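You operate a simulated robot arm through the tools that you are given. There is no shell and no other tool. Be economical: measure what you need, move in short steps, check, and stop when the job is done.

You are at the controls of a simulated robot arm. One attempt, no reset.

## Task
Fetch the edge protector from the top of the green bench and set it on the silver aluminium sheet there.

Only the result counts: the job must be done as asked and must still hold three seconds after the hand-in. Knocking over, shifting, dropping, spilling or breaking anything else fails it. Flat cloth is picked up by pressing the open fingertips on it (5 to 10 N) and closing them slowly along it; thin cloth reads only 2 to 8 mm in the jaws.

## Robot
A 7-joint arm with a two-finger parallel gripper, fixed in place. Base frame: the origin is at the foot of the arm, x ahead of it, y to its left, z up; the work surface is at about z = 3. Units: mm, degrees, N and s.
With the tool pointing down near the work surface it reaches from about 240 to 620 mm from the base axis. Its first joint turns from -66.0 to 66.0 degrees. Payload 2.6 kg.
The TCP is the grasp point between the finger pads, 30 mm short of the fingertips. In the tool frame z runs along the fingers and y along their closing line. The gripper opens to 94 mm. The fingers are 28 mm wide and 10 mm thick; the gripper's body (50 by 96 mm) begins 55 mm behind the TCP.
Orientation is told as [roll, pitch, yaw] about the base's x, y, z axes, in that order, counted from this pose: with the fingers straight down and closing along the base's y, the tool's x points along the base's -x, its y along +y and its z along -z.

## Interface
- The arm moves only by the tool arm_command. Its argument "increments" is one flat list of numbers, 7 for each row, row after row: the opening, from 0 (shut) to 1 (fully open), then the shift along the tool's x, y, z in units of 25 mm (1.0 is 25 mm), then the turn, a rotation vector about the tool's x, y, z in units of 6 degrees (1.0 is 6 degrees). In form: [hand, x, y, z, rx, ry, rz, hand, x, y, z, rx, ry, rz, ...]. A call has 1 to 8 rows; each row shifts and turns the commanded pose from where the row before left it, along the tool's axes as they then stand. A call with a number of a shift or a turn outside -1 to 1 is refused whole. Rows are played at 5 a second. More than 50 mm and 8.6 degrees between two rows, or a gripper value outside its range, and nothing of the call is played. A pose out of reach is approached as far as the arm can. The call stops where the force on the tool passes 40 N (or 10 N more than at its start, if that is more) or the arm is blocked; 0.2 s more then pass. The fingers move at their own pace (about 72 mm/s each) and stop on an object; they squeeze with about 29 N. The grip force told is the motor's: it shows also when the fingers shut on nothing. Time passes only in rows, and 0.2 s behind the last, so rows that do not move let the fingers close. It gives the time, the measured TCP pose, the force on the tool (base axes), the opening and the grip force at its end, in the units of the frame above (readings bear some noise).
- Cameras (640 x 400 px; columns grow to the right, rows downward): "scene" is fixed at [39.5, 437.5, 589.3]; the picture's right is [-0.68, -0.74, 0.00], its down [-0.37, 0.34, -0.87] and it looks along [0.64, -0.59, -0.50] (base axes); focal length 333 px, centre (320, 200). "wrist" rides on the gripper at [-37, 0, -58] in the tool frame; the picture's right is [0.00, -1.00, 0.00], its down [0.97, 0.00, -0.24] and it looks along [0.24, 0.00, 0.97] (tool axes); focal length 218 px, centre (320, 200). There is no depth. A picture from a camera that has moved, and an enlarged one, comes with that camera's place and axes in the base frame and with its lens. The place of the scene camera against the robot may be out by one fixed shift of up to 25 mm in any direction.
- get_image(camera): a new picture of that camera. The clock stands still meanwhile.
- close_up(camera, box): a new picture of the part [left, top, right, bottom] of that camera's present view, enlarged. The clock stands still meanwhile.
- sign_off(): hands the job in; it is judged then, once.

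Work in short steps. Places have to be worked out from the pictures, the camera data and where the tool is seen: move nearer, look again, correct. Check each grasp and each placing, and mend what went wrong. You have 90 turns and 42 pictures in all, those below and enlarged ones among them. Open the gripper and draw the arm clear of the work before you hand the job in, unless the task says otherwise; then end with one line.

The tools are called after "Call:" as name(argument=value, ...) on one line, values as JSON. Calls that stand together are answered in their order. arm_command: Moves the arm, as the interface text tells. Its arguments: {"type":"object","properties":{"increments":{"type":"array","items":{"type":"number"}}},"required":["increments"]} The other tools are called the same way: get_image (camera) takes a picture; close_up (camera, box) takes an enlarged picture of a part of a camera's view; sign_off () hands the job in.

At the start:

```text
clock: 0.0
tool_pos: [362.2, 57.1, 274.6]
ee_rot: [0.0, 0.0, 0.1]
ft_force: [0.3, 0.0, -0.5]
finger_gap: 94.2
gripper_force: 0.1
```

scene: 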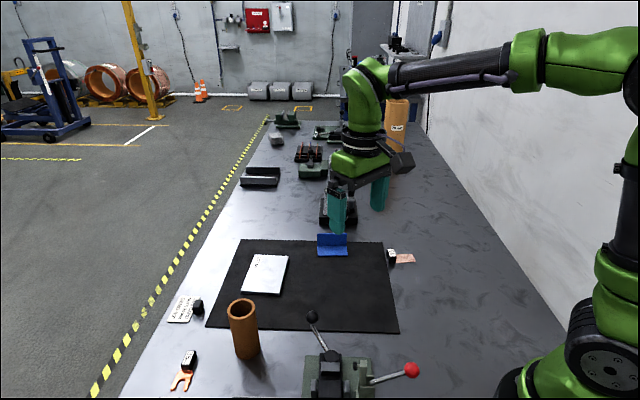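
wrist: 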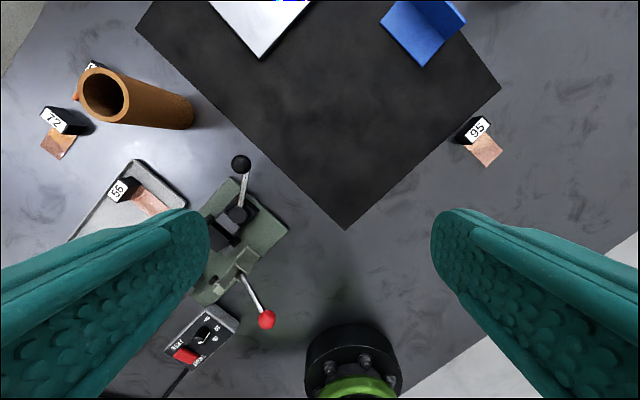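

The blue angle piece on the black mat looks like the edge protector, and the silver plate like the aluminium sheet. I'll enlarge the view to check, and also look for a "green bench".

Call:
close_up(camera="scene", box=[200, 220, 440, 370])

Call:
close_up(camera="scene", box=[230, 90, 430, 215])

```text
2.67 times, centred on (320, 295) of scene
camera zoom: at [39.5, 437.5, 589.3], right [-0.68, -0.74, 0.0], down [-0.37, 0.34, -0.87], along [0.64, -0.59, -0.5], focal length 888 px, centre (320, -53)
```

zoom: 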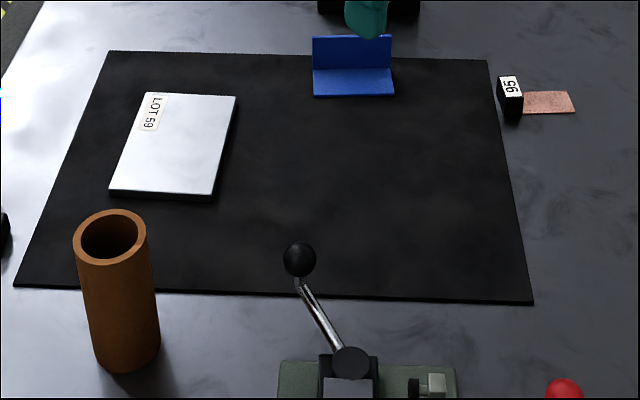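

```text
3.20 times, centred on (330, 152) of scene
camera zoom: at [39.5, 437.5, 589.3], right [-0.68, -0.74, 0.0], down [-0.37, 0.34, -0.87], along [0.64, -0.59, -0.5], focal length 1066 px, centre (288, 352)
```

zoom: 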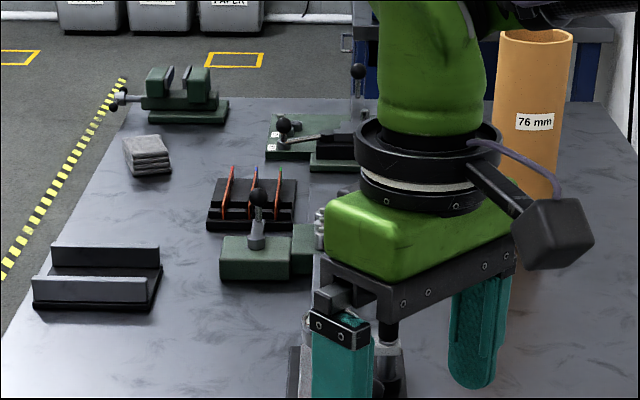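

The blue angle sits on the mat near (540,-85) and the LOT 59 plate near (595,110). I'll move over the blue piece at the same height and look with the wrist camera.

Call:
arm_command(increments=[1, -0.8, -0.9, 0, 0, 0, 0, 1, -0.8, -0.9, 0, 0, 0, 0, 1, -0.8, -0.9, 0, 0, 0, 0, 1, -0.8, -0.9, 0, 0, 0, 0, 1, -0.8, -0.9, 0, 0, 0, 0, 1, 0, 0, 0, 0, 0, 0])

Call:
get_image(camera="wrist")

```text
clock: 1.4
tool_pos: [464.3, -53.4, 275.4]
ee_rot: [-0.1, 0.0, 0.0]
ft_force: [-0.1, 0.1, -0.3]
finger_gap: 94.0
gripper_force: 0.1
```

```text
37 pictures are left
camera wrist: at [500.3, -53.9, 332.1], right [0.0, -1.0, 0.0], down [-0.97, 0.0, 0.24], along [-0.24, 0.0, -0.97], focal length 218 px, centre (320, 200)
```

wrist: 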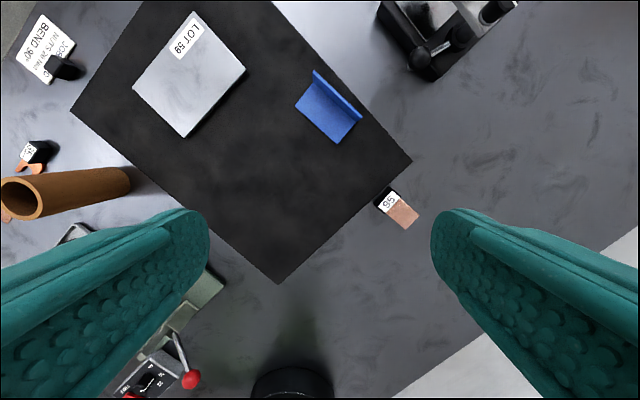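

Call:
close_up(camera="wrist", box=[250, 40, 410, 140])

Call:
close_up(camera="wrist", box=[110, 0, 270, 100])

```text
4.00 times, centred on (330, 90) of wrist
camera zoom: at [500.3, -53.9, 332.1], right [0.0, -1.0, 0.0], down [-0.97, 0.0, 0.24], along [-0.24, 0.0, -0.97], focal length 873 px, centre (280, 640)
```

zoom: 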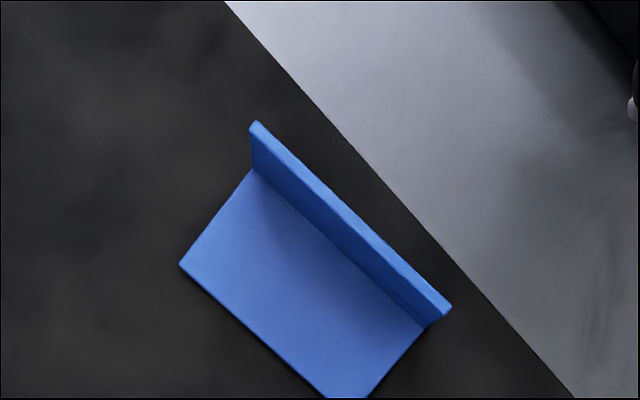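

```text
4.00 times, centred on (190, 50) of wrist
camera zoom: at [500.3, -53.9, 332.1], right [0.0, -1.0, 0.0], down [-0.97, 0.0, 0.24], along [-0.24, 0.0, -0.97], focal length 873 px, centre (840, 800)
```

zoom: 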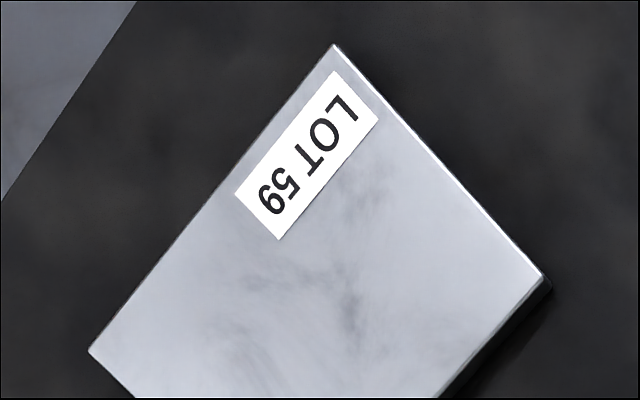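

The piece is about 80 long and 42 high, its upright centred near (560,-76.5) and running at 49° to x. The plate is about 87 x 126, centred near (587,118). I'll go above the upright and turn 49°.

Call:
arm_command(increments=[1, -0.957, -0.23, 0, 0, 0, 0, 1, -0.957, -0.23, 0, 0, 0, 0, 1, -0.957, -0.23, 0, 0, 0, 0, 1, -0.957, -0.23, 0, 0, 0, 0, 1, 0, 0, 0, 0, 0, -1, 1, 0, 0, 0, 0, 0, -1, 1, 0, 0, 0, 0, 0, -1, 1, 0, 0, 0, 0, 0, -1])

Call:
arm_command(increments=[1, 0, 0, 0.9, 0, 0, -1, 1, 0, 0, 0.9, 0, 0, -1, 1, 0, 0, 0.9, 0, 0, -1, 1, 0, 0, 0.9, 0, 0, -1, 1, 0, 0, 0.9, 0, 0, -0.22, 1, 0, 0, 0, 0, 0, 0])

Call:
get_image(camera="wrist")

```text
clock: 3.2
tool_pos: [558.8, -78.0, 275.0]
ee_rot: [0.0, 0.0, 24.2]
ft_force: [0.9, -0.1, 0.3]
finger_gap: 94.4
gripper_force: 0.1
```

```text
clock: 4.6
tool_pos: [557.7, -79.5, 162.2]
ee_rot: [0.0, 0.0, 49.5]
ft_force: [-0.7, -0.5, 0.6]
finger_gap: 93.8
gripper_force: 0.1
```

```text
34 pictures are left
camera wrist: at [581.9, -49.2, 219.6], right [0.76, -0.65, 0.0], down [-0.63, -0.74, 0.24], along [-0.16, -0.18, -0.97], focal length 218 px, centre (320, 200)
```

wrist: 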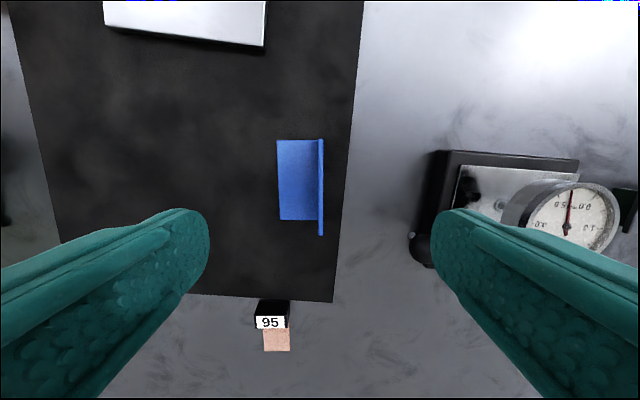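

Alignment is good; the piece's centre is about 6 mm toward tool -x. I'll correct that, narrow the jaws to 0.6 and descend to z≈75 before looking from the side.

Call:
arm_command(increments=[0.6, -0.24, 0, 0, 0, 0, 0, 0.6, 0, 0, 0.9, 0, 0, 0, 0.6, 0, 0, 0.9, 0, 0, 0, 0.6, 0, 0, 0.9, 0, 0, 0, 0.6, 0, 0, 0.8, 0, 0, 0, 0.6, 0, 0, 0, 0, 0, 0])

Call:
get_image(camera="wrist")

Call:
close_up(camera="scene", box=[270, 190, 400, 270])

```text
clock: 6.0
tool_pos: [562.7, -73.5, 74.6]
ee_rot: [0.0, 0.0, 49.4]
ft_force: [-0.9, -0.1, 0.8]
finger_gap: 56.4
gripper_force: 0.1
```

```text
33 pictures are left
camera wrist: at [586.2, -44.8, 131.6], right [0.76, -0.65, 0.0], down [-0.63, -0.74, 0.24], along [-0.16, -0.18, -0.97], focal length 218 px, centre (320, 200)
```

wrist: 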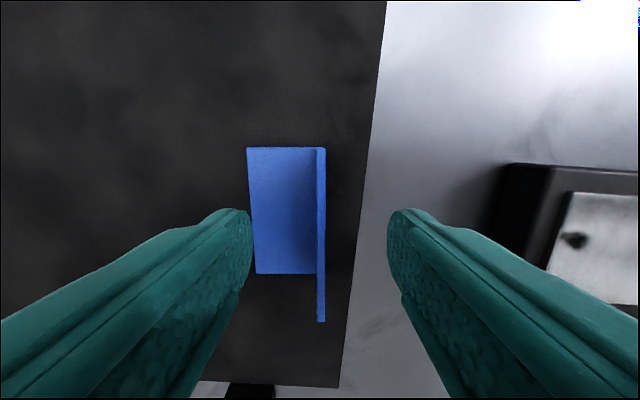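

```text
4.92 times, centred on (335, 230) of scene
camera zoom: at [39.5, 437.5, 589.3], right [-0.68, -0.74, 0.0], down [-0.37, 0.34, -0.87], along [0.64, -0.59, -0.5], focal length 1640 px, centre (246, 52)
```

zoom: 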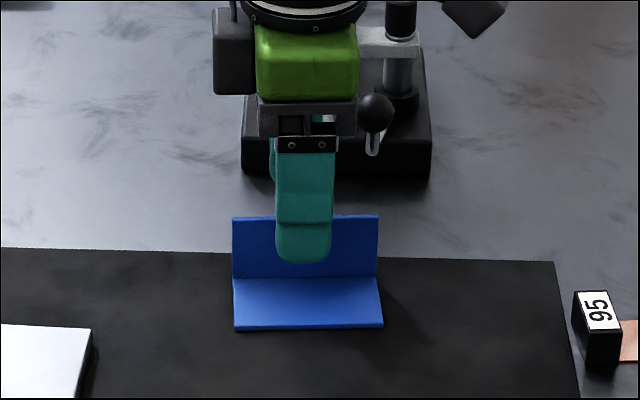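

Fingers straddle the upright, centred. I'll descend to TCP z≈46 (tips ~16, above the base leg) and check.

Call:
arm_command(increments=[0.6, 0, 0.04, 0.4, 0, 0, 0, 0.6, 0, 0, 0.4, 0, 0, 0, 0.6, 0, 0, 0.34, 0, 0, 0, 0.6, 0, 0, 0, 0, 0, 0])

Call:
close_up(camera="scene", box=[270, 190, 400, 270])

```text
clock: 7.0
tool_pos: [561.3, -72.5, 46.7]
ee_rot: [0.1, -0.1, 49.4]
ft_force: [-0.5, 0.3, 0.1]
finger_gap: 56.4
gripper_force: 0.0
```

```text
4.92 times, centred on (335, 230) of scene
camera zoom: at [39.5, 437.5, 589.3], right [-0.68, -0.74, 0.0], down [-0.37, 0.34, -0.87], along [0.64, -0.59, -0.5], focal length 1640 px, centre (246, 52)
```

zoom: 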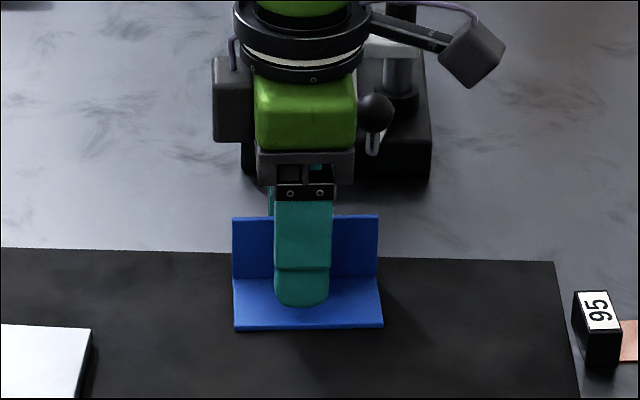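

Tips are clear of the base leg, no contact force. Now I close slowly onto the upright.

Call:
arm_command(increments=[0.4, 0, 0, 0, 0, 0, 0, 0.25, 0, 0, 0, 0, 0, 0, 0.15, 0, 0, 0, 0, 0, 0, 0.08, 0, 0, 0, 0, 0, 0, 0, 0, 0, 0, 0, 0, 0, 0, 0, 0, 0, 0, 0, 0, 0, 0, 0, 0, 0, 0, 0])

```text
clock: 8.6
tool_pos: [562.0, -72.2, 46.7]
ee_rot: [0.0, 0.0, 49.3]
ft_force: [0.9, -1.1, -0.3]
finger_gap: 7.2
gripper_force: 29.1
```

The jaws hold at 7.2 mm with 29 N, so the upright is gripped. I'll lift it about 80 mm and check.

Call:
arm_command(increments=[0, 0, 0, -0.3, 0, 0, 0, 0, 0, 0, -0.6, 0, 0, 0, 0, 0, 0, -0.8, 0, 0, 0, 0, 0, 0, -0.8, 0, 0, 0, 0, 0, 0, -0.8, 0, 0, 0, 0, 0, 0, 0, 0, 0, 0])

Call:
get_image(camera="scene")

Call:
get_image(camera="wrist")

```text
clock: 10.0
tool_pos: [560.6, -72.5, 129.9]
ee_rot: [-0.1, 0.0, 49.5]
ft_force: [0.1, -0.5, -0.6]
finger_gap: 7.5
gripper_force: 29.0
```

```text
30 pictures are left
```

scene: 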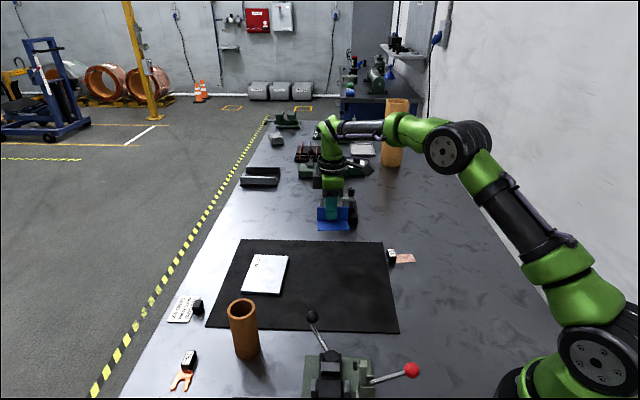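

```text
29 pictures are left
camera wrist: at [585.4, -43.7, 187.1], right [0.76, -0.65, 0.0], down [-0.63, -0.74, 0.24], along [-0.16, -0.18, -0.97], focal length 218 px, centre (320, 200)
```

wrist: 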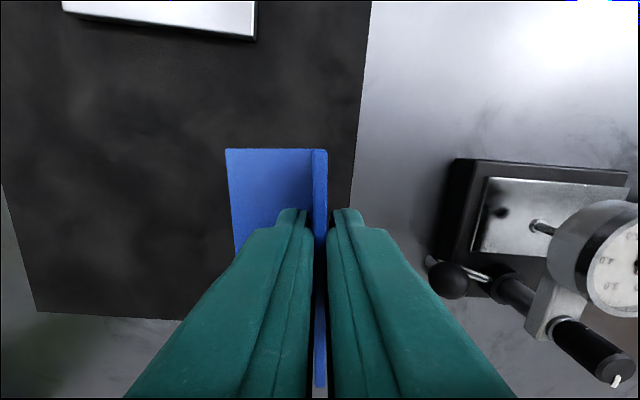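

The piece is held. There is another light sheet visible near (362,150) in the scene, so I'll check it before choosing the target.

Call:
close_up(camera="scene", box=[330, 50, 430, 180])

Call:
close_up(camera="scene", box=[150, 240, 300, 400])

```text
3.08 times, centred on (380, 115) of scene
camera zoom: at [39.5, 437.5, 589.3], right [-0.68, -0.74, 0.0], down [-0.37, 0.34, -0.87], along [0.64, -0.59, -0.5], focal length 1025 px, centre (135, 462)
```

zoom: 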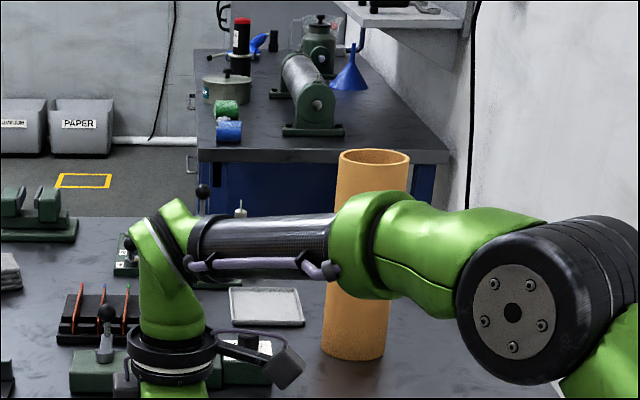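

```text
2.50 times, centred on (225, 320) of scene
camera zoom: at [39.5, 437.5, 589.3], right [-0.68, -0.74, 0.0], down [-0.37, 0.34, -0.87], along [0.64, -0.59, -0.5], focal length 833 px, centre (558, -100)
```

zoom: 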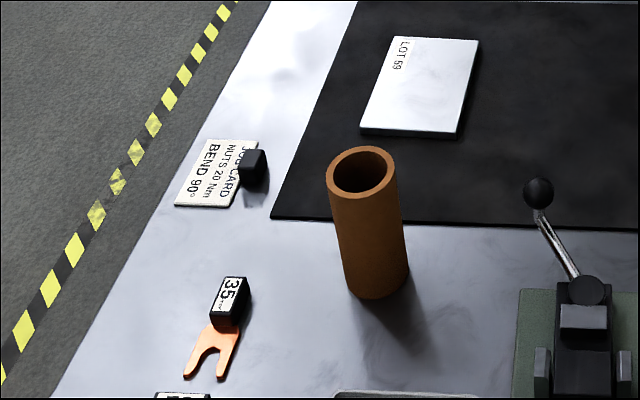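

That far one is a tray out of reach; LOT 59 is the target. I'll carry the piece to (574,106) at height, then turn it about 96° so its length lies along the plate's long side with the base leg outward.

Call:
arm_command(increments=[0, -0.96, 0.71, -0.1, 0, 0, 0, 0, -0.96, 0.71, 0, 0, 0, 0, 0, -0.96, 0.71, 0, 0, 0, 0, 0, -0.96, 0.71, 0, 0, 0, 0, 0, -0.96, 0.71, 0, 0, 0, 0, 0, -0.96, 0.71, 0, 0, 0, 0, 0, 0, 0, 0, 0, 0, 0.5])

Call:
arm_command(increments=[0, 0, 0, 0, 0, 0, 1, 0, 0, 0, 0, 0, 0, 1, 0, 0, 0, 0, 0, 0, 1, 0, 0, 0, 0, 0, 0, 1, 0, 0, 0, 0, 0, 0, 1, 0, 0, 0, 0, 0, 0, 1, 0, 0, 0, 0, 0, 0, 1, 0, 0, 0, 0, 0, 0, 1])

Call:
arm_command(increments=[0, 0, 0, 0, 0, 0, 1, 0, 0, 0, 0, 0, 0, 1, 0, 0, 0, 0, 0, 0, 1, 0, 0, 0, 0, 0, 0, 1, 0, 0, 0, 0, 0, 0, 1, 0, 0, 0, 0, 0, 0, 1, 0, 0, 0, 0, 0, 0, 1, 0, 0, 0, 0, 0, 0, 0.57])

Call:
get_image(camera="wrist")

Call:
get_image(camera="scene")

```text
clock: 11.6
tool_pos: [573.2, 107.4, 130.8]
ee_rot: [0.0, -0.1, 46.4]
ft_force: [0.2, 0.2, -0.4]
finger_gap: 7.6
gripper_force: 29.1
```

```text
clock: 13.4
tool_pos: [575.2, 106.5, 131.5]
ee_rot: [0.0, 0.0, -1.7]
ft_force: [-0.6, -0.5, -0.6]
finger_gap: 7.6
gripper_force: 29.2
```

```text
clock: 15.2
tool_pos: [573.7, 106.7, 131.3]
ee_rot: [0.0, -0.1, -47.2]
ft_force: [0.0, 0.4, 0.2]
finger_gap: 7.4
gripper_force: 29.1
```

```text
26 pictures are left
camera wrist: at [599.2, 80.0, 188.5], right [-0.73, -0.68, 0.0], down [-0.66, 0.71, 0.24], along [-0.16, 0.18, -0.97], focal length 218 px, centre (320, 200)
```

wrist: 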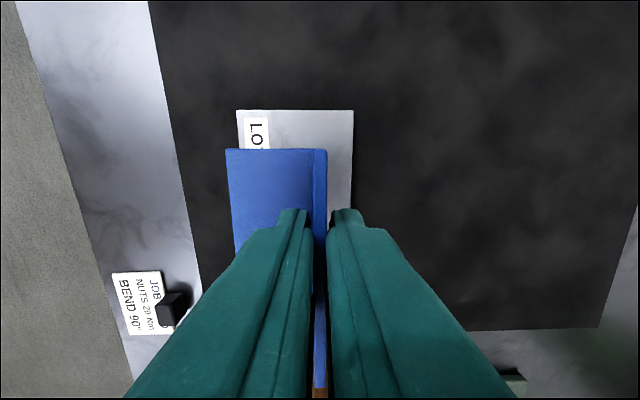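

```text
25 pictures are left
```

scene: 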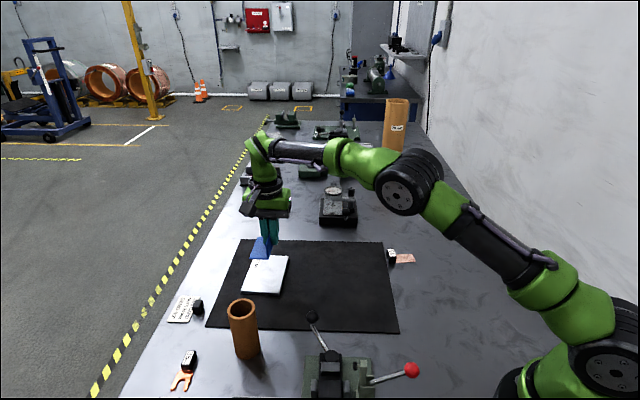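

Plate spans tool y -25..62 and x ±63, with the piece well centred over it. I'll descend to z≈65, then look.

Call:
arm_command(increments=[0, 0, 0, 0.8, 0, 0, 0, 0, 0, 0, 0.8, 0, 0, 0, 0, 0, 0, 0.6, 0, 0, 0, 0, 0, 0, 0.4, 0, 0, 0, 0, 0, 0, 0, 0, 0, 0])

Call:
close_up(camera="scene", box=[215, 200, 325, 300])

```text
clock: 16.4
tool_pos: [574.2, 106.8, 66.1]
ee_rot: [0.1, 0.1, -47.1]
ft_force: [1.0, 0.2, -0.1]
finger_gap: 7.4
gripper_force: 28.6
```

```text
4.00 times, centred on (270, 250) of scene
camera zoom: at [39.5, 437.5, 589.3], right [-0.68, -0.74, 0.0], down [-0.37, 0.34, -0.87], along [0.64, -0.59, -0.5], focal length 1333 px, centre (520, 0)
```

zoom: 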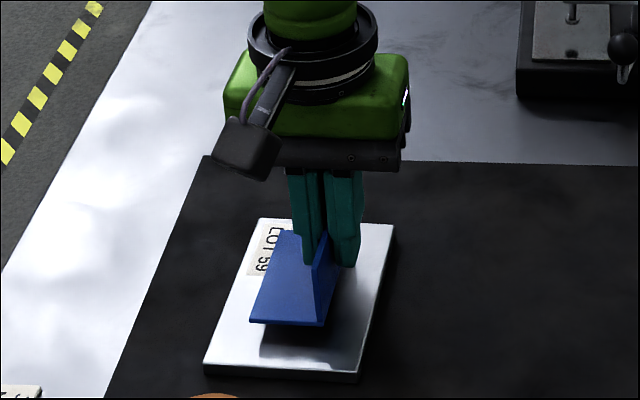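

Just above the plate and well within it. I'll lower in 2 mm steps watching the force.

Call:
arm_command(increments=[0, 0, 0, 0.1, 0, 0, 0, 0, 0, 0, 0.1, 0, 0, 0, 0, 0, 0, 0.08, 0, 0, 0, 0, 0, 0, 0, 0, 0, 0])

Call:
close_up(camera="scene", box=[235, 235, 305, 300])

```text
clock: 17.4
tool_pos: [573.5, 107.6, 58.9]
ee_rot: [-0.1, 0.0, -47.1]
ft_force: [-0.3, 0.4, -0.1]
finger_gap: 7.2
gripper_force: 29.1
```

```text
6.15 times, centred on (270, 268) of scene
camera zoom: at [39.5, 437.5, 589.3], right [-0.68, -0.74, 0.0], down [-0.37, 0.34, -0.87], along [0.64, -0.59, -0.5], focal length 2050 px, centre (628, -215)
```

zoom: 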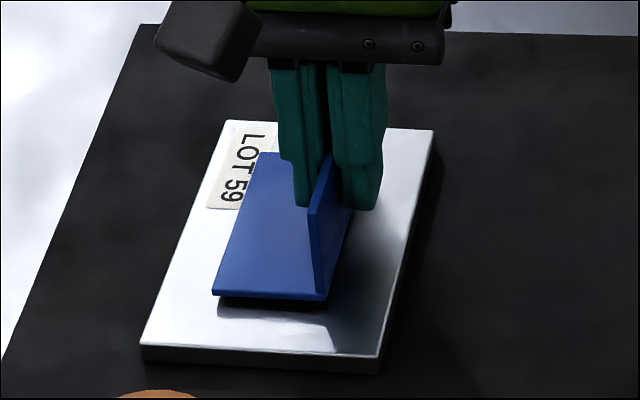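

Still a small gap of a few mm. Continuing in 1.5 mm steps.

Call:
arm_command(increments=[0, 0, 0, 0.06, 0, 0, 0, 0, 0, 0, 0.06, 0, 0, 0, 0, 0, 0, 0, 0, 0, 0])

Call:
arm_command(increments=[0, 0, 0, 0.05, 0, 0, 0, 0, 0, 0, 0, 0, 0, 0])

Call:
close_up(camera="scene", box=[235, 235, 305, 300])

```text
clock: 18.2
tool_pos: [574.1, 106.2, 56.6]
ee_rot: [0.0, 0.0, -47.1]
ft_force: [-0.9, -0.1, 0.3]
finger_gap: 7.4
gripper_force: 28.8
```

```text
clock: 18.8
tool_pos: [573.5, 106.5, 55.2]
ee_rot: [0.1, 0.0, -47.1]
ft_force: [-1.3, -1.4, 7.7]
finger_gap: 7.6
gripper_force: 28.3
```

```text
6.15 times, centred on (270, 268) of scene
camera zoom: at [39.4, 437.5, 589.3], right [-0.68, -0.74, 0.0], down [-0.37, 0.34, -0.87], along [0.64, -0.59, -0.5], focal length 2050 px, centre (628, -215)
```

zoom: 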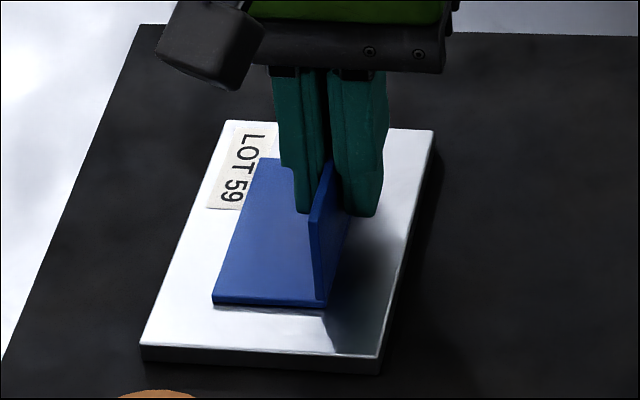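

Contact at 7.7 N; the leg lies flat on the plate. I'll open gently to 0.5 and lift straight up.

Call:
arm_command(increments=[0.12, 0, 0, 0, 0, 0, 0, 0.2, 0, 0, 0, 0, 0, 0, 0.35, 0, 0, 0, 0, 0, 0, 0.5, 0, 0, 0, 0, 0, 0, 0.5, 0, 0, 0, 0, 0, 0])

Call:
arm_command(increments=[0.5, 0, 0, -0.4, 0, 0, 0, 0.5, 0, 0, -0.8, 0, 0, 0, 0.5, 0, 0, -0.9, 0, 0, 0, 0.5, 0, 0, -1, 0, 0, 0, 0.5, 0, 0, -1, 0, 0, 0, 0.7, 0, 0, -1, 0, 0, 0, 1, 0, 0, -1, 0, 0, 0, 1, 0, 0, 0, 0, 0, 0])

Call:
get_image(camera="scene")

Call:
close_up(camera="scene", box=[225, 225, 315, 305])

```text
clock: 20.0
tool_pos: [573.4, 106.7, 54.8]
ee_rot: [-0.1, 0.0, -47.1]
ft_force: [0.1, -0.1, -0.2]
finger_gap: 47.0
gripper_force: 0.1
```

```text
clock: 21.8
tool_pos: [574.3, 108.0, 208.9]
ee_rot: [0.0, 0.0, -47.0]
ft_force: [0.6, -0.3, -0.3]
finger_gap: 94.0
gripper_force: 0.0
```

```text
21 pictures are left
```

scene: 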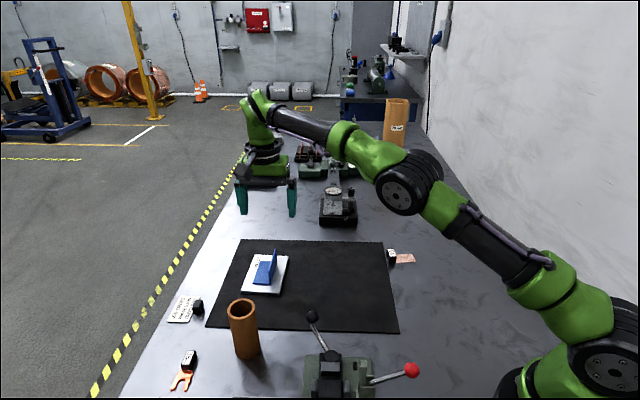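

```text
5.00 times, centred on (270, 265) of scene
camera zoom: at [39.5, 437.5, 589.3], right [-0.68, -0.74, 0.0], down [-0.37, 0.34, -0.87], along [0.64, -0.59, -0.5], focal length 1666 px, centre (570, -125)
```

zoom: 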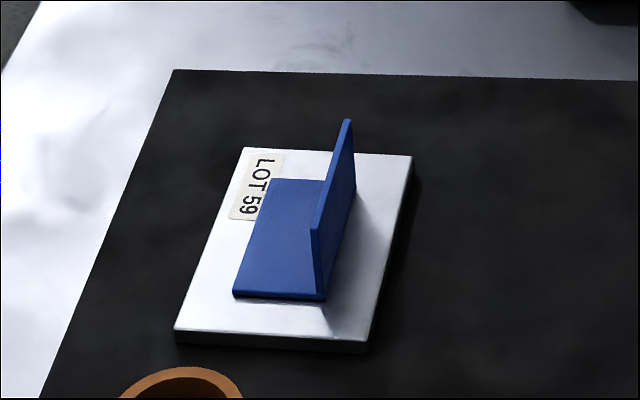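

The piece rests flat and fully on the plate, nothing else has moved, and the arm is clear with the gripper open. Handing in.

Call:
sign_off()

```text
The job is handed in.
```

The blue edge protector now rests flat on the silver LOT 59 aluminium sheet. I saw nothing else shifted, and the arm is clear with the gripper open. I took the blue angle piece to be the edge protector and its grey bench to be the "green bench", as no reachable bench was green.
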